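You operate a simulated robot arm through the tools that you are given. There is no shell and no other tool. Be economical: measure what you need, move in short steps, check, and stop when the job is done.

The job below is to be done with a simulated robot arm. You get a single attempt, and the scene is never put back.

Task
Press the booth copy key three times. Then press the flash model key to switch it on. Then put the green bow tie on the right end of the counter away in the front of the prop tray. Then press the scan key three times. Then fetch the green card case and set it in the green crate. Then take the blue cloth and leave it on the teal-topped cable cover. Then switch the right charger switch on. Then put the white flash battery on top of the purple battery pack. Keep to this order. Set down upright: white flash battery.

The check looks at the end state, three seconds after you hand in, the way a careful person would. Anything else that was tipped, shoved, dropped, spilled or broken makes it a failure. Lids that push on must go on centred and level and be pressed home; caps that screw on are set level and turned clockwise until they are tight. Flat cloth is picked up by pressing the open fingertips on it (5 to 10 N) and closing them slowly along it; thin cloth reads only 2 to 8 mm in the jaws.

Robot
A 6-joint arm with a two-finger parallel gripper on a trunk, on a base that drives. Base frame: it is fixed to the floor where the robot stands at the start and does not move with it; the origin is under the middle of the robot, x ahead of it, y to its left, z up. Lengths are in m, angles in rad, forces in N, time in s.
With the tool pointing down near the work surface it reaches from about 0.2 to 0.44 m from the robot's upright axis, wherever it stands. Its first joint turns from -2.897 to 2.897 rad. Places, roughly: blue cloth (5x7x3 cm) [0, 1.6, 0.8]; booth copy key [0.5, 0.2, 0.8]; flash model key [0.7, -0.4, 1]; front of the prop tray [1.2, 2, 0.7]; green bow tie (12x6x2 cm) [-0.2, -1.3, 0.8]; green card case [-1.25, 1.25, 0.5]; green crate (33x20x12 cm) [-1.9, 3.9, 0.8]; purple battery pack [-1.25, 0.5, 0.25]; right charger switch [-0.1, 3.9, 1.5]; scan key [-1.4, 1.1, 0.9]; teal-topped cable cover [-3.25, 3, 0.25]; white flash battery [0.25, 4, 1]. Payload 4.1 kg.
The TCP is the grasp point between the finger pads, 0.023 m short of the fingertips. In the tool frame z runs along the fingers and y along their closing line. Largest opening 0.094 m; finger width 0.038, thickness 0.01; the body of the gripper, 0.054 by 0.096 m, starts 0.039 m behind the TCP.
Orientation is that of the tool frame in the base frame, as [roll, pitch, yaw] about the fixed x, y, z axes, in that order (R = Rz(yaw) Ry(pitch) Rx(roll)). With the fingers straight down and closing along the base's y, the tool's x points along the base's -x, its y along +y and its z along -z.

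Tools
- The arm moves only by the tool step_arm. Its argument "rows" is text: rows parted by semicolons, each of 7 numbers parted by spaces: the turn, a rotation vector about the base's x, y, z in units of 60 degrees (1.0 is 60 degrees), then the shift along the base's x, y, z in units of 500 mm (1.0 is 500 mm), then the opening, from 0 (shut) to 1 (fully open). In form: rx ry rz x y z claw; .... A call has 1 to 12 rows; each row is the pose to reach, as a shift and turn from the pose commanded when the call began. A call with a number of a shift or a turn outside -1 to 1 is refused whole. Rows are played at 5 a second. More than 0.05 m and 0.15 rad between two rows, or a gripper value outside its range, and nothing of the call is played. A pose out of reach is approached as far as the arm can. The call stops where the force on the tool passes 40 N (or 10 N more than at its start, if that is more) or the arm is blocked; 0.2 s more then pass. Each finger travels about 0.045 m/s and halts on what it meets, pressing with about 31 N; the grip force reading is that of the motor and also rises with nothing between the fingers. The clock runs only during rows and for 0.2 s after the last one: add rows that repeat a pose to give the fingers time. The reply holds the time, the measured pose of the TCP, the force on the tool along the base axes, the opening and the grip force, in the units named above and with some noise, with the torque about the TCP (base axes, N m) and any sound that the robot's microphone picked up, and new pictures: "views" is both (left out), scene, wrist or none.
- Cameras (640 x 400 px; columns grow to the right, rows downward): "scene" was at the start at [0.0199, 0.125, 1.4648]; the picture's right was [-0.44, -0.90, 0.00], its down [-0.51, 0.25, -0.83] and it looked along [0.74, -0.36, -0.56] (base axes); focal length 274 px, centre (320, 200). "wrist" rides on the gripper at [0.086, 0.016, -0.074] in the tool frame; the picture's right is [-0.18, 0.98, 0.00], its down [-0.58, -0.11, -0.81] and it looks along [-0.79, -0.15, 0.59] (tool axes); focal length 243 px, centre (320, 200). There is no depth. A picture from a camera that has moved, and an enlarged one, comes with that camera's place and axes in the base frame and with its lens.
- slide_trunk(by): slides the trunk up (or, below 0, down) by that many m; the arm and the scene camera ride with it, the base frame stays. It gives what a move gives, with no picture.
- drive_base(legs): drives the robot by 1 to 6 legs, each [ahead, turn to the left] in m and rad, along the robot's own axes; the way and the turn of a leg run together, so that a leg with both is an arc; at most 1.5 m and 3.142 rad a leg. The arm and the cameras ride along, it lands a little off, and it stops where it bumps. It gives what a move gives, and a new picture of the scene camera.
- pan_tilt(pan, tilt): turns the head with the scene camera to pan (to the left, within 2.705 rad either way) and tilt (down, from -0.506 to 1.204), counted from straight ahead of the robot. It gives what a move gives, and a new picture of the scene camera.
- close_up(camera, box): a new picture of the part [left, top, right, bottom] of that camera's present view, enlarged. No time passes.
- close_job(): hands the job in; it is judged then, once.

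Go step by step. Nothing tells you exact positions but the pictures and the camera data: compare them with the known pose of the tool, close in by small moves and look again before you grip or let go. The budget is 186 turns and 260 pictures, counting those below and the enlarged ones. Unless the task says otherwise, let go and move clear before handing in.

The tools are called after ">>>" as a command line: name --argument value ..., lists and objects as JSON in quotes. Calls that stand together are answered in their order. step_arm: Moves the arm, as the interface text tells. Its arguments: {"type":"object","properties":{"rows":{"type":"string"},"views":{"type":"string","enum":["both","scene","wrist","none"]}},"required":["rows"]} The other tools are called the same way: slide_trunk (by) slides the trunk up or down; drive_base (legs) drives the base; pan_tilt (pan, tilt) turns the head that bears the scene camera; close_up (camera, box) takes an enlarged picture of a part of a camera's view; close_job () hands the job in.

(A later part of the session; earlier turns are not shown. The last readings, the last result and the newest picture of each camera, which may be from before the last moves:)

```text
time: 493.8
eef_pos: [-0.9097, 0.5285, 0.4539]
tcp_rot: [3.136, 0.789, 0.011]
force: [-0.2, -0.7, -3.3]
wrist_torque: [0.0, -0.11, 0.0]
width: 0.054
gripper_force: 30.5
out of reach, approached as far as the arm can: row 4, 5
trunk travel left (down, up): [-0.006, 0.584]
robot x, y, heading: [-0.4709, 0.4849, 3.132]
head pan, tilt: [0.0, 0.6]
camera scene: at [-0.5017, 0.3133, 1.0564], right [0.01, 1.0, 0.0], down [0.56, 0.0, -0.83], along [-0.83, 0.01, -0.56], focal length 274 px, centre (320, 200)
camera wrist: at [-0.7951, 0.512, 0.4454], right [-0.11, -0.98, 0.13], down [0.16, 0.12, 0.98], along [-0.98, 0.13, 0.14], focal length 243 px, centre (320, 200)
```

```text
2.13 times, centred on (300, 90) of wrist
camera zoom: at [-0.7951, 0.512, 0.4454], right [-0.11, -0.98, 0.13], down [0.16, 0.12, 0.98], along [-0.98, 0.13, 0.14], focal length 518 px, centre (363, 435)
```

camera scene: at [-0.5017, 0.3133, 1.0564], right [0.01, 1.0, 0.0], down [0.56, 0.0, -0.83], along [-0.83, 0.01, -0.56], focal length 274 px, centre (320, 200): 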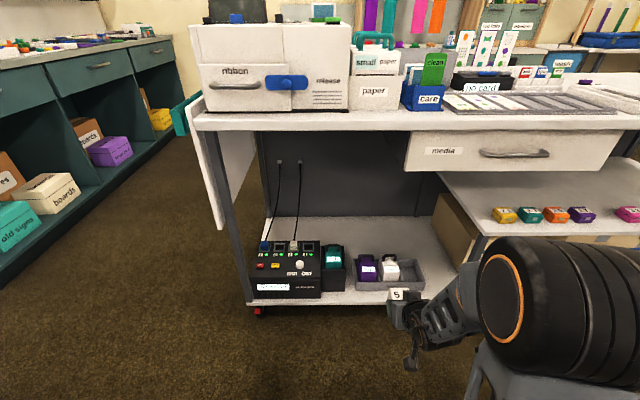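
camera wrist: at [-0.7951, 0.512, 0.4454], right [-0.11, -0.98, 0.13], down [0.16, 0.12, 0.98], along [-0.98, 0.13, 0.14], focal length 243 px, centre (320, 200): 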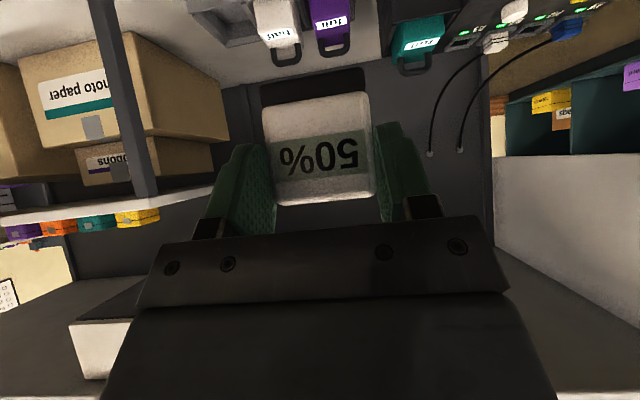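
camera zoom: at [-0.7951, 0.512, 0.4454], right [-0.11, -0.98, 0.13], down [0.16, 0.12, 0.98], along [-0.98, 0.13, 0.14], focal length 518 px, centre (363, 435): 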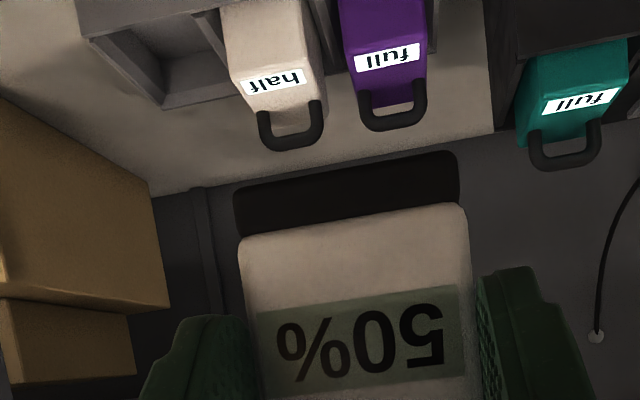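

The pack's flat top is about z ≈ 0.222 with its front part at x ≈ -1.205 to -1.265, y ≈ 0.511, and the handle behind. I'll drive 0.18 m forward to bring it into reach.

>>> drive_base --legs '[[0.17, 0]]'

>>> step_arm --rows "0 0 0 0.0 -0.02 -0.04 0.25;0 0 0 -0.03 -0.04 -0.09 0.25;0 0 0 -0.05 -0.04 -0.1 0.25;0 0 0 -0.05 -0.04 -0.1 0.25"

>>> close_up --camera "wrist" --box '[150, 0, 450, 180]'

```text
time: 495.3
eef_pos: [-1.0831, 0.5301, 0.4536]
tcp_rot: [3.133, 0.787, 0.007]
force: [-0.5, 0.3, -3.6]
wrist_torque: [-0.03, -0.1, 0.04]
width: 0.0537
gripper_force: 31.0
trunk travel left (down, up): [-0.006, 0.584]
robot x, y, heading: [-0.646, 0.4841, 3.131]
head pan, tilt: [0.0, 0.6]
camera scene: at [-0.6753, 0.3149, 1.0563], right [0.01, 1.0, 0.0], down [0.57, -0.01, -0.82], along [-0.82, 0.01, -0.57], focal length 274 px, centre (320, 200)
```

scene: 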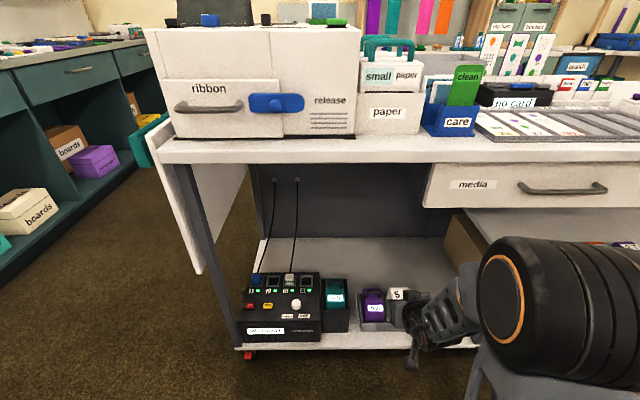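

```text
time: 496.3
eef_pos: [-1.1076, 0.5253, 0.4079]
tcp_rot: [3.116, 0.786, -0.002]
force: [-0.9, -0.5, -3.0]
wrist_torque: [-0.01, -0.14, -0.01]
width: 0.0538
gripper_force: 30.8
out of reach, approached as far as the arm can: row 2, 3, 4
trunk travel left (down, up): [-0.006, 0.584]
robot x, y, heading: [-0.6455, 0.4856, 3.138]
head pan, tilt: [0.0, 0.6]
camera scene: at [-0.6753, 0.3149, 1.0563], right [0.01, 1.0, 0.0], down [0.57, -0.01, -0.82], along [-0.82, 0.01, -0.57], focal length 274 px, centre (320, 200)
camera wrist: at [-0.9937, 0.5098, 0.4011], right [-0.11, -0.98, 0.15], down [0.16, 0.13, 0.98], along [-0.98, 0.13, 0.14], focal length 243 px, centre (320, 200)
```

scene: 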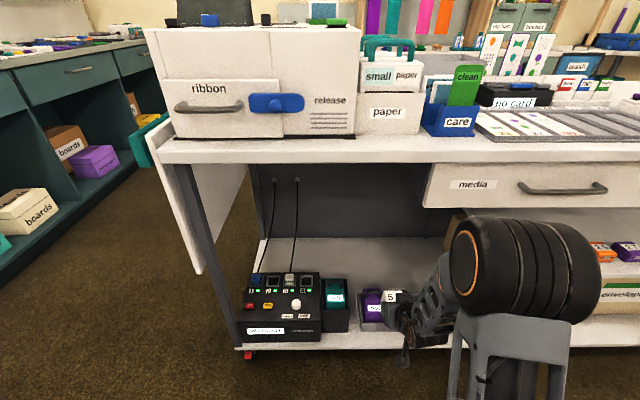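
wrist: 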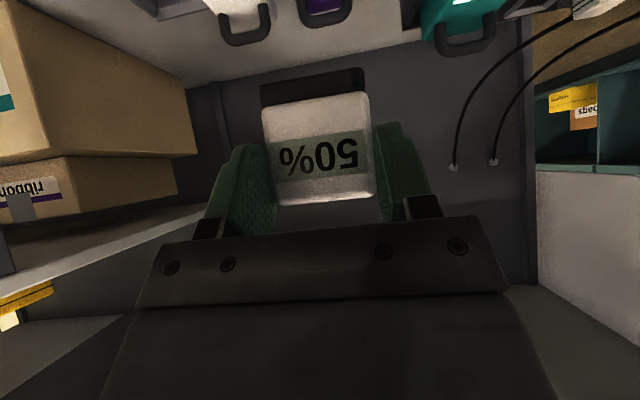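

```text
2.13 times, centred on (300, 90) of wrist
camera zoom: at [-0.9937, 0.5098, 0.4011], right [-0.11, -0.98, 0.15], down [0.16, 0.13, 0.98], along [-0.98, 0.13, 0.14], focal length 518 px, centre (363, 435)
```

zoom: 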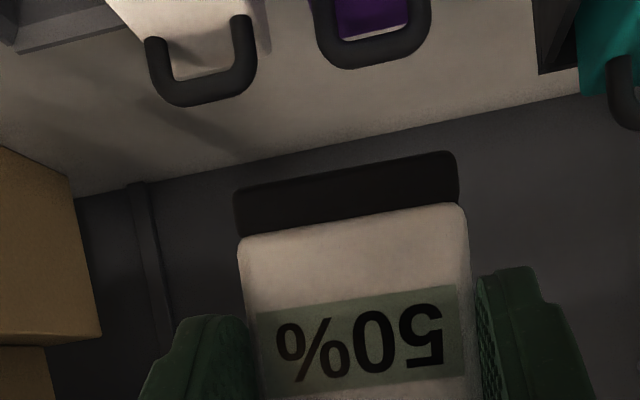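

>>> step_arm --rows "0 0 0 -0.06 0 0 0.25;0 0 0 -0.12 0 -0.02 0.25;0 0 0 -0.16 0 -0.05 0.25;0 0 0 -0.18 0 -0.08 0.25;0 0 0 -0.18 0 -0.08 0.25"

>>> close_up --camera "scene" --box '[310, 250, 450, 350]'

```text
time: 497.5
eef_pos: [-1.1978, 0.5375, 0.3679]
tcp_rot: [3.131, 0.791, 0.007]
force: [-0.5, -0.6, -2.6]
wrist_torque: [0.0, -0.1, -0.02]
width: 0.0539
gripper_force: 31.3
out of reach, approached as far as the arm can: row 1, 2, 3, 4, 5
trunk travel left (down, up): [-0.006, 0.584]
robot x, y, heading: [-0.6495, 0.4819, 3.132]
head pan, tilt: [0.0, 0.6]
camera scene: at [-0.6753, 0.3149, 1.0564], right [0.01, 1.0, 0.0], down [0.57, -0.01, -0.82], along [-0.82, 0.01, -0.57], focal length 274 px, centre (320, 200)
camera wrist: at [-1.0827, 0.5208, 0.3609], right [-0.12, -0.98, 0.14], down [0.16, 0.12, 0.98], along [-0.98, 0.14, 0.14], focal length 243 px, centre (320, 200)
```

scene: 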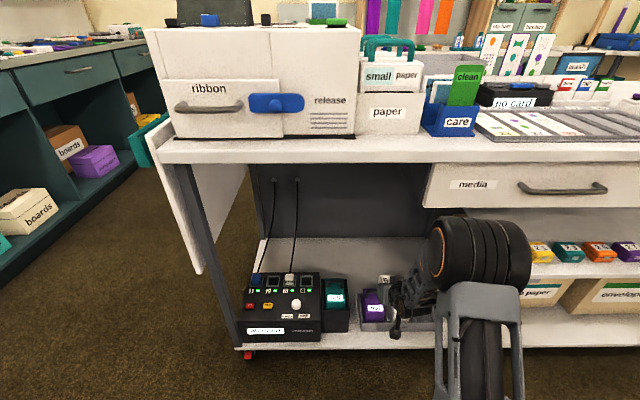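
wrist: 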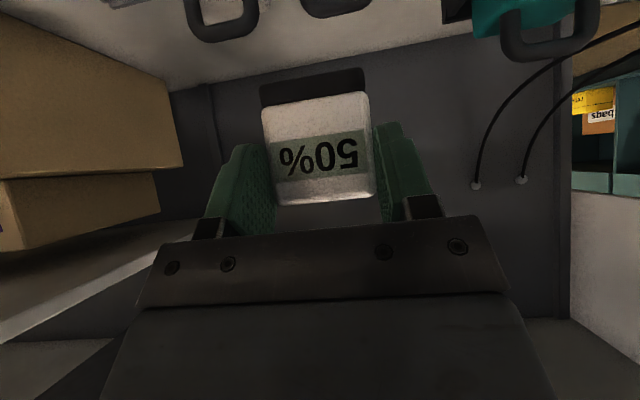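

```text
4.00 times, centred on (380, 300) of scene
camera zoom: at [-0.6753, 0.3149, 1.0564], right [0.01, 1.0, 0.0], down [0.57, -0.01, -0.82], along [-0.82, 0.01, -0.57], focal length 1095 px, centre (80, -200)
```

zoom: 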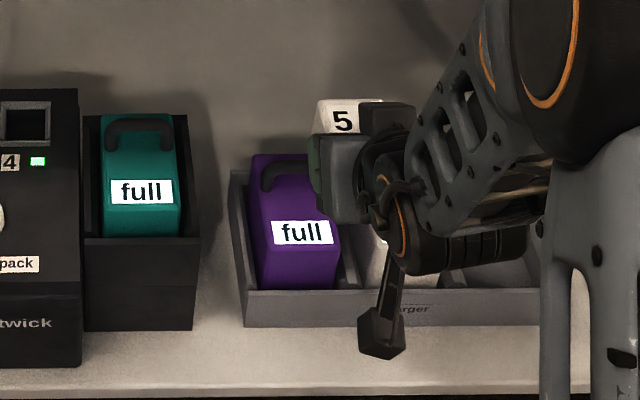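

Lateral motion is stuck because the forearm lines up with the 45° tool (a wrist singularity). I'll retract and approach from a more southerly stance so the wrist is angled, as when I picked the case.

>>> step_arm --rows "0 0 0 0.06 0 0.06 0.25;0 0 0 0.14 0 0.1 0.25;0 0 0 0.22 0 0.13 0.25;0 0 0 0.26 0 0.16 0.25" --views "none"

>>> drive_base --legs '[[-0.3, 0], [0, 1.45], [0.445, 0], [0, -1.98]]'

```text
time: 498.5
eef_pos: [-1.0803, 0.542, 0.4469]
tcp_rot: [3.132, 0.787, 0.006]
force: [-0.2, -0.2, -3.4]
wrist_torque: [-0.01, -0.08, 0.0]
width: 0.0538
gripper_force: 30.6
out of reach, approached as far as the arm can: row 4
trunk travel left (down, up): [-0.006, 0.584]
robot x, y, heading: [-0.646, 0.4811, 3.131]
head pan, tilt: [0.0, 0.6]
```

```text
time: 511.0
eef_pos: [-0.7571, 0.3176, 0.4471]
tcp_rot: [3.135, 0.79, -0.528]
force: [-0.9, 0.2, -3.6]
wrist_torque: [-0.03, -0.11, 0.0]
width: 0.0539
gripper_force: 31.2
trunk travel left (down, up): [-0.006, 0.584]
robot x, y, heading: [-0.4118, 0.0476, 2.592]
head pan, tilt: [0.0, 0.6]
camera scene: at [-0.5224, -0.0837, 1.0563], right [0.52, 0.86, 0.0], down [0.48, -0.29, -0.82], along [-0.71, 0.43, -0.57], focal length 274 px, centre (320, 200)
```

scene: 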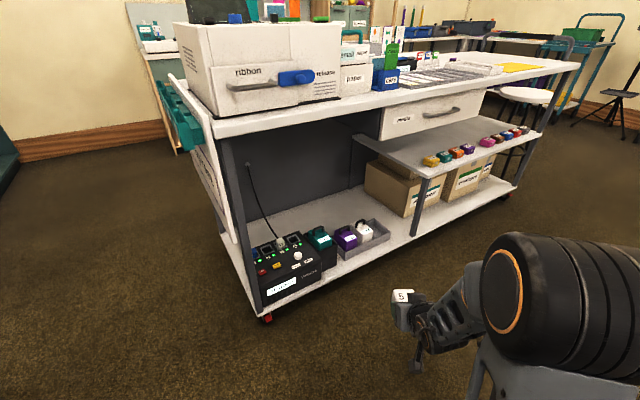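

>>> drive_base --legs '[[0.37, 0]]'

>>> step_arm --rows "0 0 0.12 0 0 0 0.25;0 0 0.24 0 0 0 0.25;0 0 0.36 -0.02 0 0 0.25;0 0 0.5 -0.04 0 0 0.25"

```text
time: 513.4
eef_pos: [-1.0789, 0.5139, 0.4472]
tcp_rot: [3.134, 0.789, -0.531]
force: [0.7, -0.7, -2.9]
wrist_torque: [-0.03, -0.09, 0.0]
width: 0.0537
gripper_force: 30.9
trunk travel left (down, up): [-0.006, 0.584]
robot x, y, heading: [-0.7349, 0.2423, 2.595]
head pan, tilt: [0.0, 0.6]
camera scene: at [-0.8444, 0.1116, 1.0563], right [0.52, 0.85, 0.0], down [0.48, -0.29, -0.82], along [-0.71, 0.43, -0.57], focal length 274 px, centre (320, 200)
```

scene: 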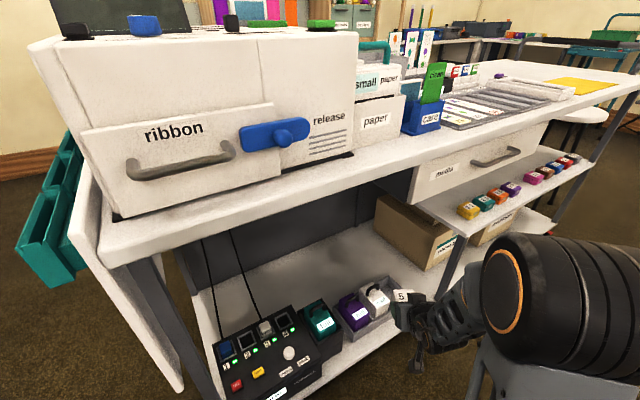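

```text
time: 514.4
eef_pos: [-1.0988, 0.5129, 0.4479]
tcp_rot: [3.132, 0.789, -0.006]
force: [0.2, 0.7, -3.1]
wrist_torque: [-0.03, -0.1, 0.0]
width: 0.054
gripper_force: 30.7
trunk travel left (down, up): [-0.006, 0.584]
robot x, y, heading: [-0.7351, 0.2415, 2.599]
head pan, tilt: [0.0, 0.6]
camera scene: at [-0.8444, 0.1116, 1.0563], right [0.52, 0.85, 0.0], down [0.48, -0.29, -0.83], along [-0.71, 0.43, -0.57], focal length 274 px, centre (320, 200)
camera wrist: at [-0.9845, 0.4955, 0.4396], right [-0.13, -0.98, 0.14], down [0.16, 0.12, 0.98], along [-0.98, 0.15, 0.14], focal length 243 px, centre (320, 200)
```

scene: 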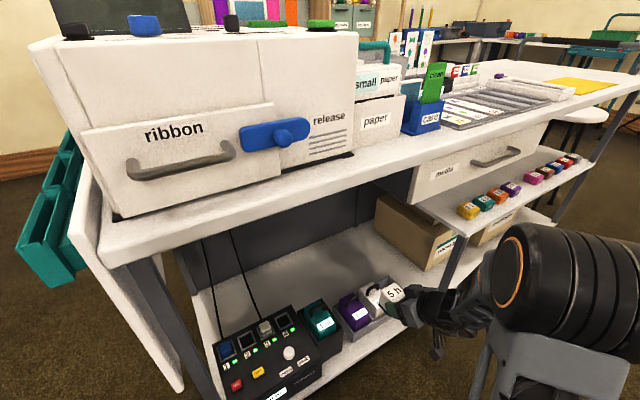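
wrist: 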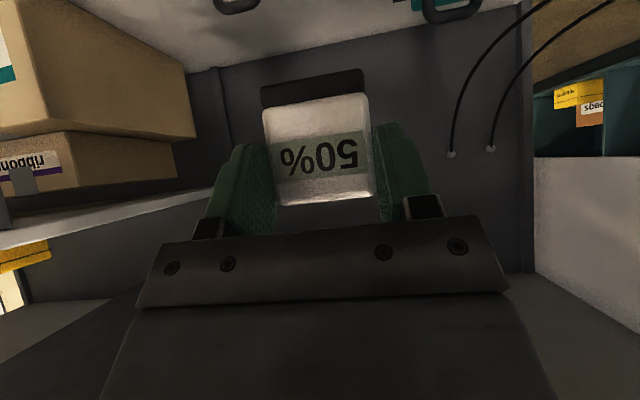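

>>> close_up --camera "scene" --box '[280, 250, 460, 370]'

```text
3.33 times, centred on (370, 310) of scene
camera zoom: at [-0.8444, 0.1116, 1.0563], right [0.52, 0.85, 0.0], down [0.48, -0.29, -0.83], along [-0.71, 0.43, -0.57], focal length 912 px, centre (153, -167)
```

zoom: 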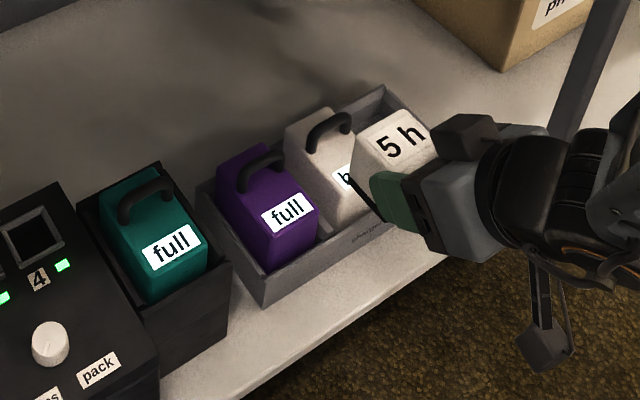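

>>> step_arm --rows "0 0 0 -0.07 0 -0.03 0.25;0 0 0 -0.14 -0.002 -0.07 0.25;0 0 0 -0.21 -0.004 -0.12 0.25;0 0 0 -0.27 -0.004 -0.17 0.25;0 0 0 -0.31 -0.004 -0.22 0.25;0 0 0 -0.316 -0.004 -0.236 0.25;0 0 0 -0.316 -0.004 -0.236 0.25"

>>> close_up --camera "scene" --box '[300, 240, 440, 350]'

```text
time: 516.0
eef_pos: [-1.2579, 0.5128, 0.3285]
tcp_rot: [3.135, 0.789, -0.006]
force: [-0.5, 0.6, -2.4]
wrist_torque: [0.02, -0.08, 0.05]
width: 0.0537
gripper_force: 31.2
trunk travel left (down, up): [-0.006, 0.584]
robot x, y, heading: [-0.7352, 0.2426, 2.594]
head pan, tilt: [0.0, 0.6]
camera scene: at [-0.8445, 0.1116, 1.0563], right [0.52, 0.85, 0.0], down [0.48, -0.29, -0.82], along [-0.71, 0.43, -0.57], focal length 274 px, centre (320, 200)
camera wrist: at [-1.1432, 0.4945, 0.3203], right [-0.13, -0.98, 0.14], down [0.16, 0.11, 0.98], along [-0.98, 0.15, 0.14], focal length 243 px, centre (320, 200)
```

scene: 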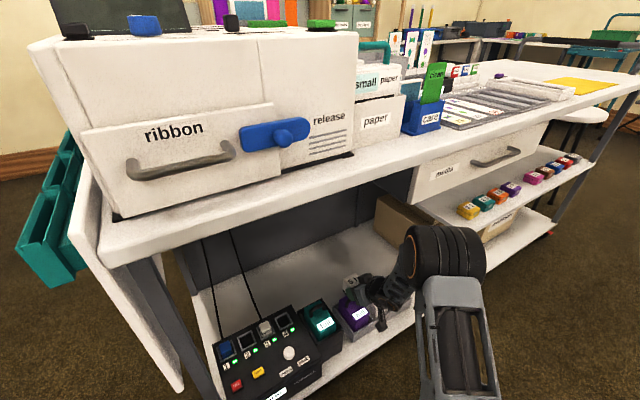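
wrist: 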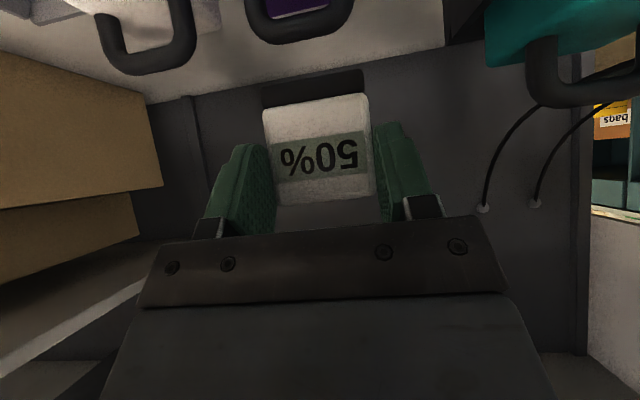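

```text
3.64 times, centred on (370, 295) of scene
camera zoom: at [-0.8445, 0.1116, 1.0563], right [0.52, 0.85, 0.0], down [0.48, -0.29, -0.82], along [-0.71, 0.43, -0.57], focal length 995 px, centre (138, -146)
```

zoom: 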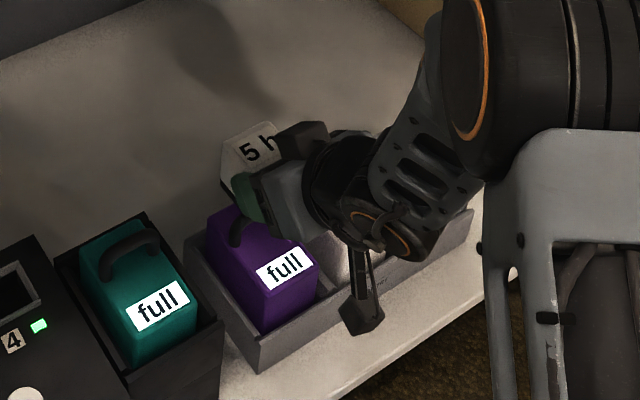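

>>> close_up --camera "wrist" --box '[200, 0, 420, 130]'

```text
2.91 times, centred on (310, 65) of wrist
camera zoom: at [-1.1432, 0.4945, 0.3203], right [-0.13, -0.98, 0.14], down [0.16, 0.11, 0.98], along [-0.98, 0.15, 0.14], focal length 706 px, centre (349, 593)
```

zoom: 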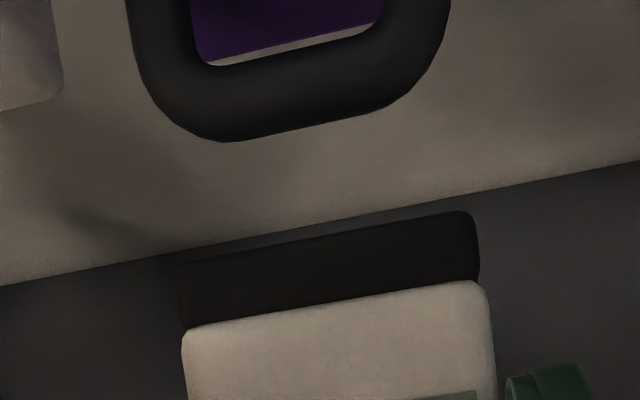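

Top of the pack is at z ≈ 0.21, free from x ≈ -1.239 back to the handle at -1.285. The battery is lined up, so I'll descend slowly.

>>> step_arm --rows "0 0 0 0.008 0 -0.05 0.25;0 0 0 0.008 0 -0.1 0.25;0 0 0 0.008 0 -0.13 0.25;0 0 0 0.008 0 -0.14 0.25;0 0 0 0.008 0 -0.14 0.25"

>>> close_up --camera "scene" --box '[300, 240, 440, 350]'

>>> close_up --camera "wrist" --box '[200, 0, 420, 130]'

```text
time: 517.2
eef_pos: [-1.2527, 0.5116, 0.259]
tcp_rot: [3.134, 0.79, -0.007]
force: [4.8, 2.9, 25.1]
wrist_torque: [-0.32, 0.77, 0.07]
width: 0.0536
gripper_force: 31.4
trunk travel left (down, up): [-0.006, 0.584]
robot x, y, heading: [-0.7339, 0.2428, 2.595]
head pan, tilt: [0.0, 0.6]
camera scene: at [-0.8428, 0.1109, 1.0564], right [0.52, 0.85, 0.0], down [0.48, -0.29, -0.83], along [-0.71, 0.43, -0.56], focal length 274 px, centre (320, 200)
camera wrist: at [-1.1373, 0.4949, 0.2515], right [-0.13, -0.98, 0.14], down [0.16, 0.11, 0.98], along [-0.98, 0.15, 0.15], focal length 243 px, centre (320, 200)
```

scene: 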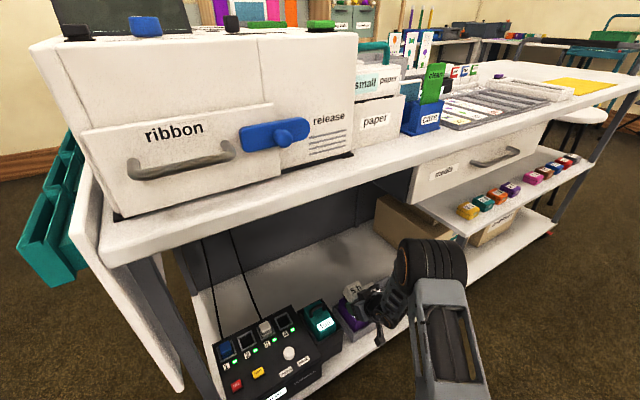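
wrist: 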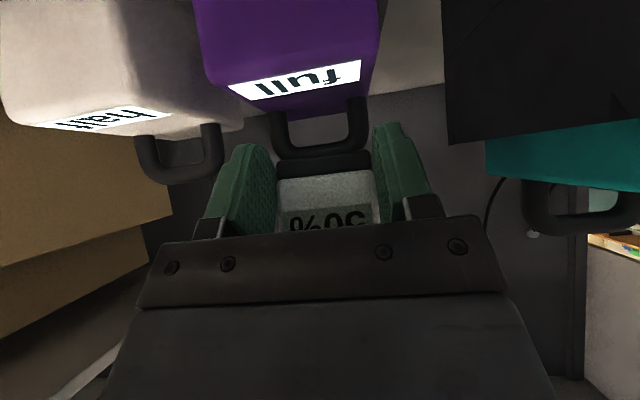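

```text
3.64 times, centred on (370, 295) of scene
camera zoom: at [-0.8428, 0.1109, 1.0564], right [0.52, 0.85, 0.0], down [0.48, -0.29, -0.83], along [-0.71, 0.43, -0.56], focal length 995 px, centre (138, -146)
```

zoom: 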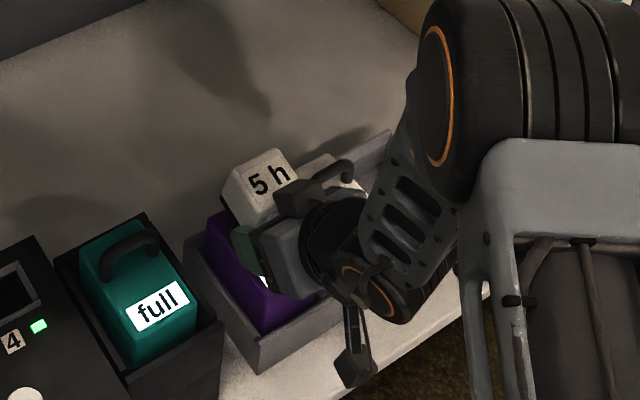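

```text
2.91 times, centred on (310, 65) of wrist
camera zoom: at [-1.1373, 0.4949, 0.2515], right [-0.13, -0.98, 0.14], down [0.16, 0.11, 0.98], along [-0.98, 0.15, 0.15], focal length 706 px, centre (349, 593)
```

zoom: 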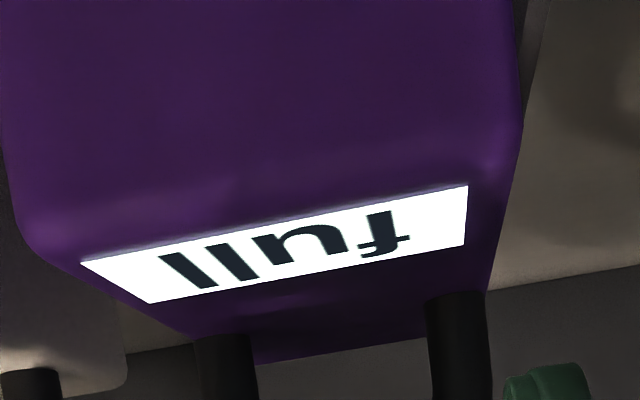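

The battery met the pack's handle (its loop top at z ≈ 0.25) and slid up about 2.6 cm in my fingers, so the pack sits slightly nearer than I reckoned. I'll lift off, look, and regrip it on a flat surface before trying again.

>>> step_arm --rows "0 0 0 0 0 0.06 0.25;0 0 0 0.02 0 0.14 0.25;0 0 0 0.1 0 0.2 0.25;0 0 0 0.18 0 0.26 0.25;0 0 0 0.26 0 0.32 0.25;0 0 0 0.3 0 0.36 0.25"

```text
time: 518.6
eef_pos: [-1.1012, 0.5142, 0.4397]
tcp_rot: [3.134, 0.788, -0.009]
force: [0.0, 0.7, -3.2]
wrist_torque: [0.02, -0.09, 0.02]
width: 0.0538
gripper_force: 31.1
trunk travel left (down, up): [-0.006, 0.584]
robot x, y, heading: [-0.7383, 0.2433, 2.589]
head pan, tilt: [0.0, 0.6]
camera scene: at [-0.8446, 0.1117, 1.0563], right [0.52, 0.85, 0.0], down [0.48, -0.29, -0.82], along [-0.71, 0.43, -0.57], focal length 274 px, centre (320, 200)
camera wrist: at [-0.9875, 0.496, 0.4316], right [-0.13, -0.98, 0.14], down [0.16, 0.12, 0.98], along [-0.98, 0.15, 0.14], focal length 243 px, centre (320, 200)
```

scene: 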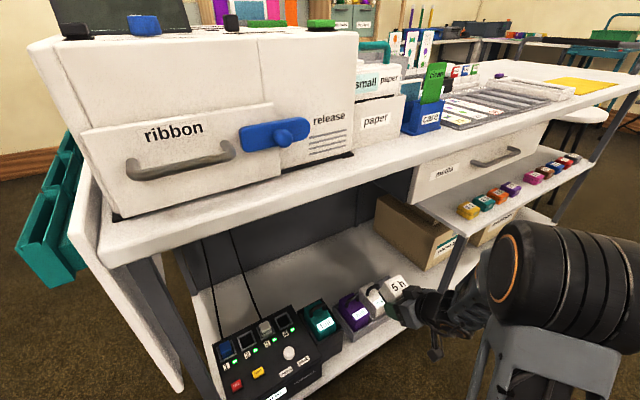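
wrist: 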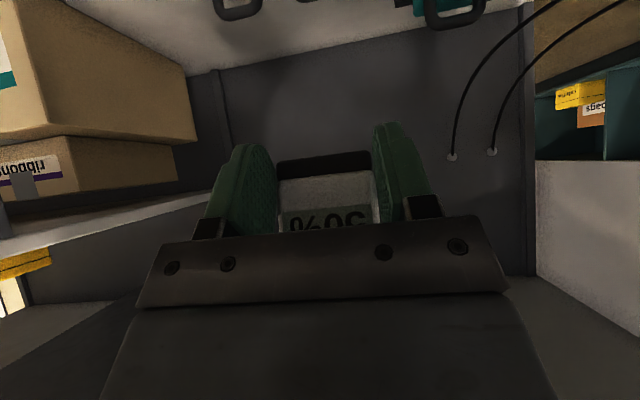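

Battery still upright but sits high in the jaws. I'll take it to the empty yellow mat on the cart top, let it settle there, and regrip lower.

>>> drive_base --legs '[[-0.35, 0], [0, -0.88], [1.0, 0], [0, 0.88]]'

>>> slide_trunk --by 0.4

>>> slide_trunk --by 0.12

>>> pan_tilt --pan -0.1 --tilt 0.75

```text
time: 530.2
eef_pos: [-0.9497, 1.3248, 0.4389]
tcp_rot: [3.134, 0.789, -0.003]
force: [-0.1, 0.6, -3.4]
wrist_torque: [0.0, -0.1, 0.01]
width: 0.0537
gripper_force: 31.1
trunk travel left (down, up): [-0.006, 0.584]
robot x, y, heading: [-0.5792, 1.0525, 2.598]
head pan, tilt: [0.0, 0.6]
camera scene: at [-0.6899, 0.9238, 1.0563], right [0.52, 0.86, 0.0], down [0.48, -0.29, -0.82], along [-0.71, 0.43, -0.57], focal length 274 px, centre (320, 200)
```

scene: 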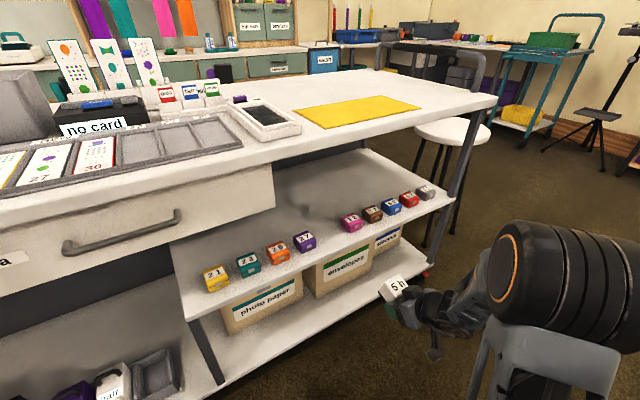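

```text
time: 534.1
eef_pos: [-0.9484, 1.3258, 0.8384]
tcp_rot: [3.134, 0.789, -0.006]
force: [-0.2, 0.1, -2.6]
wrist_torque: [-0.02, -0.1, 0.02]
width: 0.0538
gripper_force: 30.9
trunk travel left (down, up): [-0.406, 0.184]
robot x, y, heading: [-0.578, 1.0523, 2.597]
head pan, tilt: [0.0, 0.6]
```

```text
time: 535.6
eef_pos: [-0.9477, 1.3248, 0.9594]
tcp_rot: [3.133, 0.787, -0.005]
force: [0.1, -0.2, -3.4]
wrist_torque: [-0.02, -0.14, -0.02]
width: 0.0538
gripper_force: 31.1
trunk travel left (down, up): [-0.526, 0.064]
robot x, y, heading: [-0.581, 1.0527, 2.595]
head pan, tilt: [0.0, 0.6]
```

```text
time: 536.3
eef_pos: [-0.9485, 1.3254, 0.9592]
tcp_rot: [3.133, 0.788, -0.006]
force: [0.1, 1.0, -3.0]
wrist_torque: [-0.02, -0.09, 0.01]
width: 0.0537
gripper_force: 31.3
trunk travel left (down, up): [-0.526, 0.064]
robot x, y, heading: [-0.5787, 1.0546, 2.6]
head pan, tilt: [-0.099, 0.75]
camera scene: at [-0.6807, 0.9278, 1.5635], right [0.6, 0.8, 0.0], down [0.55, -0.41, -0.73], along [-0.59, 0.44, -0.68], focal length 274 px, centre (320, 200)
```

scene: 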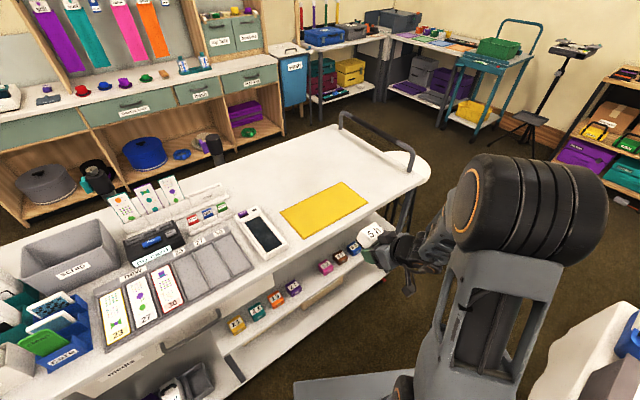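

>>> step_arm --rows "0 0 0 -0.09 0.01 0.02 0.25;0 0 0 -0.18 0.02 0.02 0.25;0 0 0 -0.27 0.03 0.02 0.25;0 0 0 -0.36 0.04 0.02 0.25;0 0 0 -0.45 0.05 0.01 0.25;0 0 0 -0.53 0.06 0 0.25;0 0 0 -0.554 0.06 -0.05 0.25;0 0 0 -0.554 0.06 -0.08 0.25;0 0 0 -0.554 0.06 -0.08 0.25"

```text
time: 538.3
eef_pos: [-1.225, 1.356, 0.9162]
tcp_rot: [3.134, 0.788, -0.007]
force: [-0.3, -0.9, -3.5]
wrist_torque: [-0.01, -0.11, -0.04]
width: 0.0536
gripper_force: 31.0
trunk travel left (down, up): [-0.526, 0.064]
robot x, y, heading: [-0.5773, 1.0521, 2.596]
head pan, tilt: [-0.099, 0.75]
camera scene: at [-0.6808, 0.9278, 1.5635], right [0.6, 0.8, 0.0], down [0.55, -0.41, -0.73], along [-0.58, 0.44, -0.68], focal length 274 px, centre (320, 200)
camera wrist: at [-1.1098, 1.3388, 0.9104], right [-0.13, -0.98, 0.14], down [0.16, 0.11, 0.98], along [-0.98, 0.15, 0.14], focal length 243 px, centre (320, 200)
```

scene: 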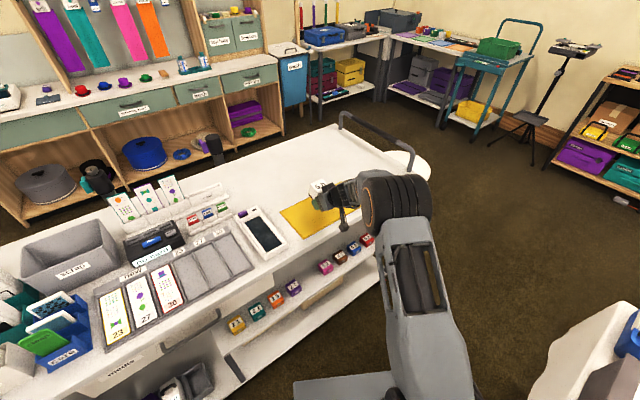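
wrist: 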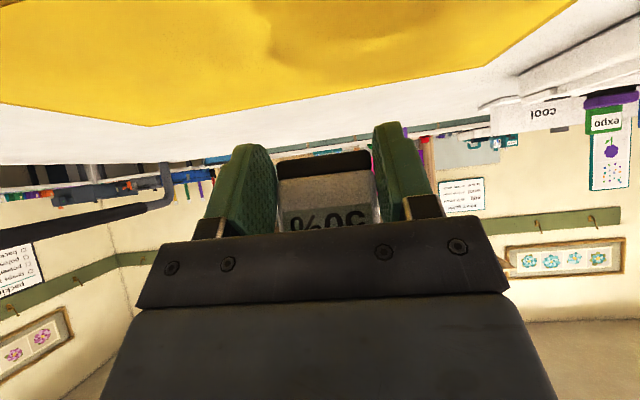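

>>> step_arm --rows "0 0 0 0 0 -0.012 0.25;0 0 0 0 0 -0.02 0.25;0 0 0 0 0 -0.028 0.25;0 0 0 0 0 -0.036 0.25;0 0 0 0 0 -0.044 0.25;0 0 0 0 0 -0.052 0.25;0 0 0 0 0 -0.06 0.25;0 0 0 0 0 -0.068 0.25" --views "none"

```text
time: 540.1
eef_pos: [-1.226, 1.356, 0.8844]
tcp_rot: [3.134, 0.785, -0.005]
force: [-0.4, 0.6, -3.3]
wrist_torque: [-0.03, -0.11, -0.02]
width: 0.054
gripper_force: 31.3
trunk travel left (down, up): [-0.526, 0.064]
robot x, y, heading: [-0.5775, 1.0528, 2.596]
head pan, tilt: [-0.099, 0.75]
```

>>> step_arm --rows "0 0 0 0 0 -0.006 0.25;0 0 0 0 0 -0.012 0.25;0 0 0 0 0 -0.018 0.25;0 0 0 0 0 -0.024 0.25;0 0 0 0 0 -0.03 0.25;0 0 0 0 0 -0.036 0.25" --views "wrist"

```text
time: 541.4
eef_pos: [-1.2281, 1.3572, 0.8792]
tcp_rot: [-3.14, 0.806, 0.0]
force: [-0.7, 0.3, 14.2]
wrist_torque: [-0.34, -0.02, 0.26]
width: 0.0537
gripper_force: 31.3
trunk travel left (down, up): [-0.526, 0.064]
robot x, y, heading: [-0.5819, 1.0535, 2.596]
head pan, tilt: [-0.099, 0.75]
stopped in row 6: the force on the tool passed its limit (the readings are from after the stop); the commanded pose is now the measured one
camera wrist: at [-1.1141, 1.3402, 0.8697], right [-0.13, -0.98, 0.13], down [0.18, 0.11, 0.98], along [-0.98, 0.15, 0.16], focal length 243 px, centre (320, 200)
```

wrist: 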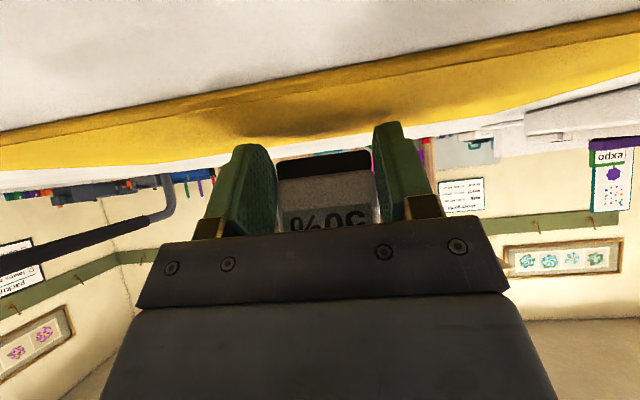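

The fingertips are on the mat with the battery about 1.7 cm above it. I'll open just a hair so it slides down between the fingers.

>>> step_arm --rows "0 0 0 0 0 0.002 0.585;0 0 0 0 0 0.002 0.6;0 0 0 0 0 0.002 0.615;0 0 0 0 0 0.002 0.63;0 0 0 0 0 0.002 0.63"

```text
time: 542.6
eef_pos: [-1.2298, 1.3587, 0.88]
tcp_rot: [-3.142, 0.803, 0.0]
force: [-7.4, 8.5, 21.0]
wrist_torque: [0.11, 0.29, -0.44]
width: 0.0552
gripper_force: 0.0
trunk travel left (down, up): [-0.526, 0.064]
robot x, y, heading: [-0.579, 1.0547, 2.599]
head pan, tilt: [-0.099, 0.75]
camera scene: at [-0.6792, 0.9279, 1.5637], right [0.6, 0.8, 0.0], down [0.54, -0.41, -0.73], along [-0.59, 0.44, -0.68], focal length 274 px, centre (320, 200)
camera wrist: at [-1.1141, 1.3407, 0.87], right [-0.13, -0.98, 0.13], down [0.18, 0.11, 0.98], along [-0.98, 0.15, 0.16], focal length 243 px, centre (320, 200)
```

scene: 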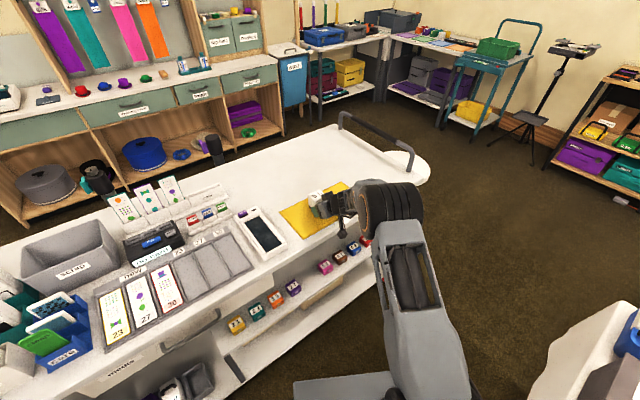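
wrist: 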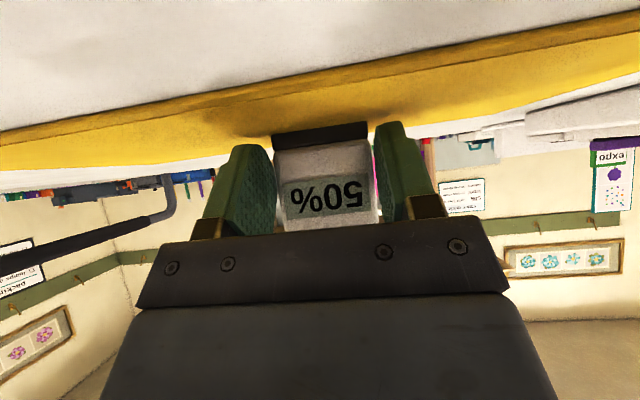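

It settled flat and upright on the mat. Now I open, centre on it deeper and higher, and regrip. Its face was farther in than I thought, which explains the handle contact.

>>> step_arm --rows "0 0 0 0 0 0.012 0.72;0 0 0 -0.02 0 0.024 0.8;0 0 0 -0.04 0 0.024 0.8;0 0 0 -0.06 0 0.024 0.8;0 0 0 -0.06 0 0.024 0.8" --views "wrist"

```text
time: 543.8
eef_pos: [-1.2588, 1.3568, 0.8891]
tcp_rot: [3.137, 0.799, -0.002]
force: [0.3, 0.5, -0.9]
wrist_torque: [0.0, 0.02, -0.01]
width: 0.0753
gripper_force: 0.0
trunk travel left (down, up): [-0.526, 0.064]
robot x, y, heading: [-0.5817, 1.0579, 2.598]
head pan, tilt: [-0.099, 0.75]
camera wrist: at [-1.1442, 1.3393, 0.8795], right [-0.13, -0.98, 0.13], down [0.17, 0.11, 0.98], along [-0.98, 0.15, 0.16], focal length 243 px, centre (320, 200)
```

wrist: 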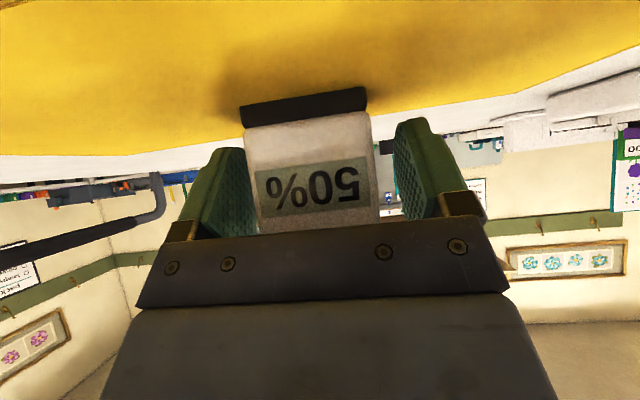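

>>> step_arm --rows "0 0 0 -0.004 0 0.012 0.8;0 0 0 -0.004 0 0.012 0.65;0 0 0 -0.004 0 0.012 0.5;0 0 0 -0.004 0 0.012 0.35;0 0 0 -0.004 0 0.012 0.25;0 0 0 -0.004 0 0.012 0.25;0 0 0 -0.004 0 0.04 0.25;0 0 0 -0.004 0 0.09 0.25;0 0 0 -0.004 0 0.09 0.25" --views "wrist"

```text
time: 545.8
eef_pos: [-1.2602, 1.3556, 0.9339]
tcp_rot: [3.139, 0.799, -0.002]
force: [-0.9, 0.4, -3.1]
wrist_torque: [0.01, -0.02, 0.01]
width: 0.0536
gripper_force: 30.6
trunk travel left (down, up): [-0.526, 0.064]
robot x, y, heading: [-0.5759, 1.0548, 2.596]
head pan, tilt: [-0.099, 0.75]
camera wrist: at [-1.1459, 1.3375, 0.9254], right [-0.13, -0.98, 0.13], down [0.17, 0.11, 0.98], along [-0.98, 0.15, 0.15], focal length 243 px, centre (320, 200)
```

wrist: 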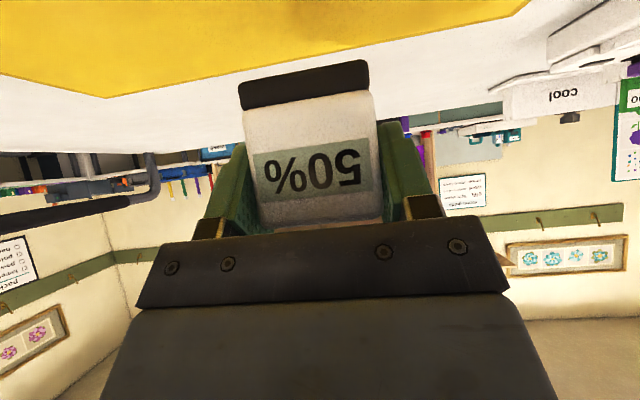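

Regripped properly with the battery 4 cm below the jaws' centre. Back to the pack's approach position.

>>> step_arm --rows "0 0 0 0.09 -0.01 0.02 0.25;0 0 0 0.18 -0.02 0.04 0.25;0 0 0 0.27 -0.03 0.05 0.25;0 0 0 0.36 -0.04 0.05 0.25;0 0 0 0.45 -0.05 0.05 0.25;0 0 0 0.54 -0.06 0.05 0.25;0 0 0 0.62 -0.06 0.05 0.25" --views "none"

>>> drive_base --legs '[[0, -0.88], [-1.0, 0], [0, 0.88]]'

>>> slide_trunk --by -0.4

>>> slide_trunk --by -0.12

>>> drive_base --legs '[[0.34, 0]]'

>>> pan_tilt --pan 0.0 --tilt 0.75

```text
time: 547.4
eef_pos: [-0.9501, 1.3268, 0.9563]
tcp_rot: [3.14, 0.801, -0.001]
force: [-0.5, 1.1, -2.9]
wrist_torque: [-0.02, -0.04, 0.01]
width: 0.0537
gripper_force: 30.8
trunk travel left (down, up): [-0.526, 0.064]
robot x, y, heading: [-0.5836, 1.0533, 2.591]
head pan, tilt: [-0.099, 0.75]
```

```text
time: 557.1
eef_pos: [-0.8128, 0.3525, 0.9569]
tcp_rot: [3.141, 0.799, 0.011]
force: [-0.8, 0.2, -2.2]
wrist_torque: [0.02, -0.02, 0.0]
width: 0.0542
gripper_force: 30.7
trunk travel left (down, up): [-0.526, 0.064]
robot x, y, heading: [-0.4363, 0.085, 2.61]
head pan, tilt: [-0.099, 0.75]
camera scene: at [-0.5386, -0.0435, 1.5635], right [0.59, 0.81, 0.0], down [0.55, -0.4, -0.73], along [-0.59, 0.43, -0.68], focal length 274 px, centre (320, 200)
```

scene: 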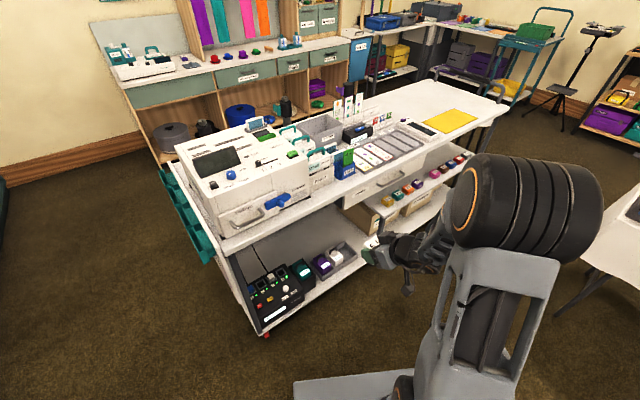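

```text
time: 560.9
eef_pos: [-0.8126, 0.3523, 0.5564]
tcp_rot: [3.138, 0.801, 0.009]
force: [0.8, -0.3, -3.2]
wrist_torque: [-0.01, -0.01, -0.03]
width: 0.0537
gripper_force: 31.3
trunk travel left (down, up): [-0.126, 0.464]
robot x, y, heading: [-0.4374, 0.0823, 2.61]
head pan, tilt: [-0.099, 0.75]
```

```text
time: 562.4
eef_pos: [-0.8121, 0.3522, 0.4368]
tcp_rot: [3.138, 0.799, 0.009]
force: [-1.3, 0.1, -4.1]
wrist_torque: [-0.01, 0.03, -0.02]
width: 0.0539
gripper_force: 31.2
trunk travel left (down, up): [-0.006, 0.584]
robot x, y, heading: [-0.4397, 0.0865, 2.61]
head pan, tilt: [-0.099, 0.75]
```

```text
time: 564.6
eef_pos: [-1.1089, 0.5271, 0.4366]
tcp_rot: [3.137, 0.8, 0.009]
force: [0.6, -0.7, -3.3]
wrist_torque: [-0.02, -0.01, -0.01]
width: 0.054
gripper_force: 30.6
trunk travel left (down, up): [-0.006, 0.584]
robot x, y, heading: [-0.7314, 0.2602, 2.609]
head pan, tilt: [-0.099, 0.75]
camera scene: at [-0.8347, 0.1316, 1.0435], right [0.59, 0.81, 0.0], down [0.55, -0.4, -0.73], along [-0.59, 0.43, -0.68], focal length 274 px, centre (320, 200)
```

scene: 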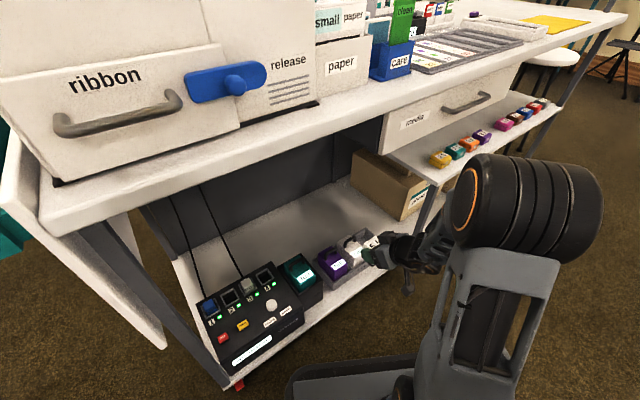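

```text
time: 565.3
eef_pos: [-1.1089, 0.527, 0.4362]
tcp_rot: [3.138, 0.801, 0.008]
force: [0.1, 0.0, -2.8]
wrist_torque: [0.01, -0.03, 0.02]
width: 0.0537
gripper_force: 31.0
trunk travel left (down, up): [-0.006, 0.584]
robot x, y, heading: [-0.733, 0.2595, 2.602]
head pan, tilt: [0.0, 0.75]
camera scene: at [-0.8392, 0.1248, 1.0435], right [0.51, 0.86, 0.0], down [0.59, -0.35, -0.73], along [-0.63, 0.37, -0.68], focal length 274 px, centre (320, 200)
```

scene: 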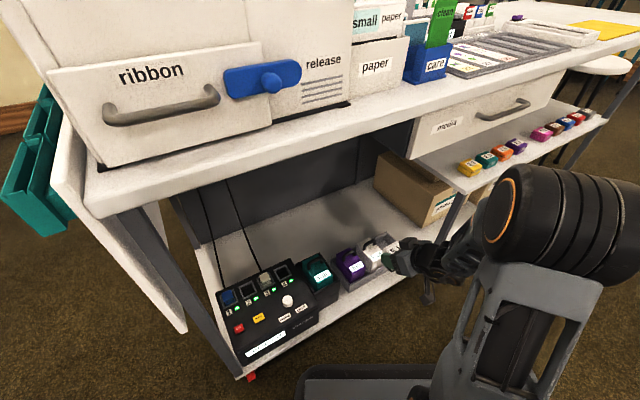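

>>> step_arm --rows "0 0 0 -0.07 -0.01 -0.02 0.25;0 0 0 -0.14 -0.02 -0.05 0.25;0 0 0 -0.21 -0.028 -0.1 0.25;0 0 0 -0.27 -0.028 -0.15 0.25;0 0 0 -0.28 -0.028 -0.19 0.25;0 0 0 -0.28 -0.028 -0.23 0.25;0 0 0 -0.28 -0.028 -0.26 0.25;0 0 0 -0.28 -0.028 -0.26 0.25"

>>> close_up --camera "scene" --box '[300, 210, 440, 310]'

```text
time: 567.1
eef_pos: [-1.2478, 0.5148, 0.3049]
tcp_rot: [3.138, 0.798, 0.009]
force: [0.3, 0.0, -3.4]
wrist_torque: [0.02, -0.02, 0.02]
width: 0.0539
gripper_force: 30.9
trunk travel left (down, up): [-0.006, 0.584]
robot x, y, heading: [-0.7347, 0.257, 2.604]
head pan, tilt: [0.0, 0.75]
camera scene: at [-0.8393, 0.1247, 1.0435], right [0.51, 0.86, 0.0], down [0.59, -0.35, -0.73], along [-0.63, 0.37, -0.68], focal length 274 px, centre (320, 200)
camera wrist: at [-1.1333, 0.498, 0.2964], right [-0.12, -0.98, 0.13], down [0.17, 0.11, 0.98], along [-0.98, 0.14, 0.16], focal length 243 px, centre (320, 200)
```

scene: 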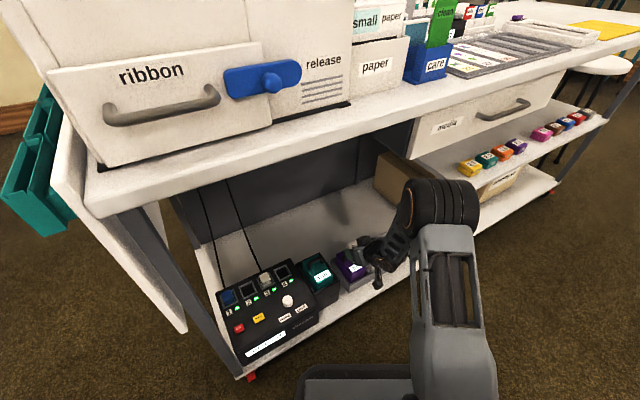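
wrist: 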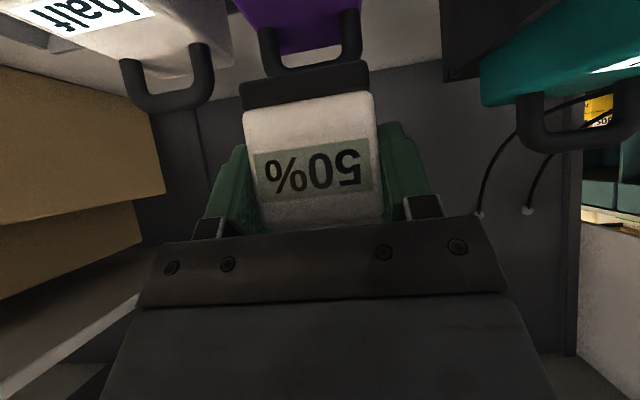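

```text
4.00 times, centred on (370, 260) of scene
camera zoom: at [-0.8393, 0.1247, 1.0435], right [0.51, 0.86, 0.0], down [0.59, -0.35, -0.73], along [-0.63, 0.37, -0.68], focal length 1095 px, centre (120, -40)
```

zoom: 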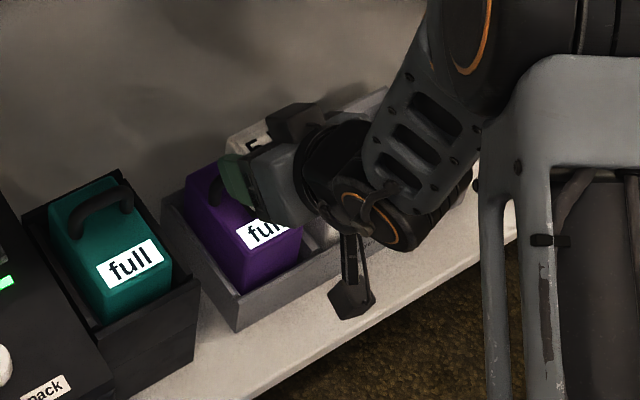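

>>> step_arm --rows "0 0 0 0 0 -0.03 0.25;0 0 0 0 0 -0.06 0.25;0 0 0 0 0 -0.072 0.25;0 0 0 0 0 -0.078 0.25;0 0 0 0 0 -0.084 0.25" --views "wrist"

```text
time: 568.3
eef_pos: [-1.2482, 0.5133, 0.263]
tcp_rot: [3.14, 0.799, 0.009]
force: [0.7, 0.1, -3.8]
wrist_torque: [0.01, -0.03, -0.02]
width: 0.054
gripper_force: 30.4
trunk travel left (down, up): [-0.006, 0.584]
robot x, y, heading: [-0.7377, 0.2548, 2.608]
head pan, tilt: [0.0, 0.75]
camera wrist: at [-1.1337, 0.4968, 0.2548], right [-0.12, -0.98, 0.13], down [0.17, 0.11, 0.98], along [-0.98, 0.14, 0.16], focal length 243 px, centre (320, 200)
```

wrist: 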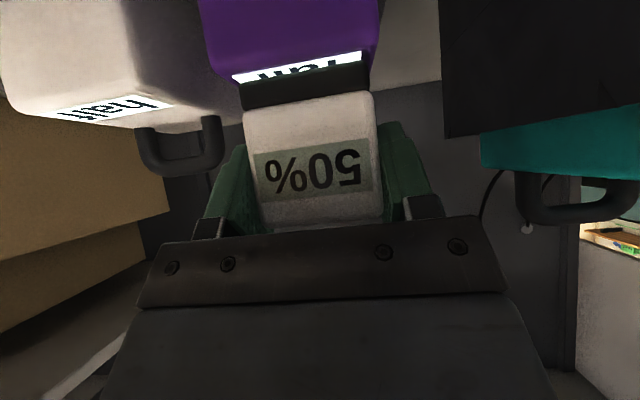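

The battery is now clear in front of the handle, above the label. Easing down onto the top.

>>> step_arm --rows "0 0 0 0 0 -0.004 0.25;0 0 0 0 0 -0.008 0.25;0 0 0 0 0 -0.012 0.25;0 0 0 0 0 -0.016 0.25" --views "none"

```text
time: 569.3
eef_pos: [-1.25, 0.5126, 0.2606]
tcp_rot: [-3.14, 0.807, 0.011]
force: [1.1, -4.3, 30.6]
wrist_torque: [-0.39, 0.13, -0.05]
width: 0.0541
gripper_force: 30.7
trunk travel left (down, up): [-0.006, 0.584]
robot x, y, heading: [-0.7337, 0.2602, 2.605]
head pan, tilt: [0.0, 0.75]
```

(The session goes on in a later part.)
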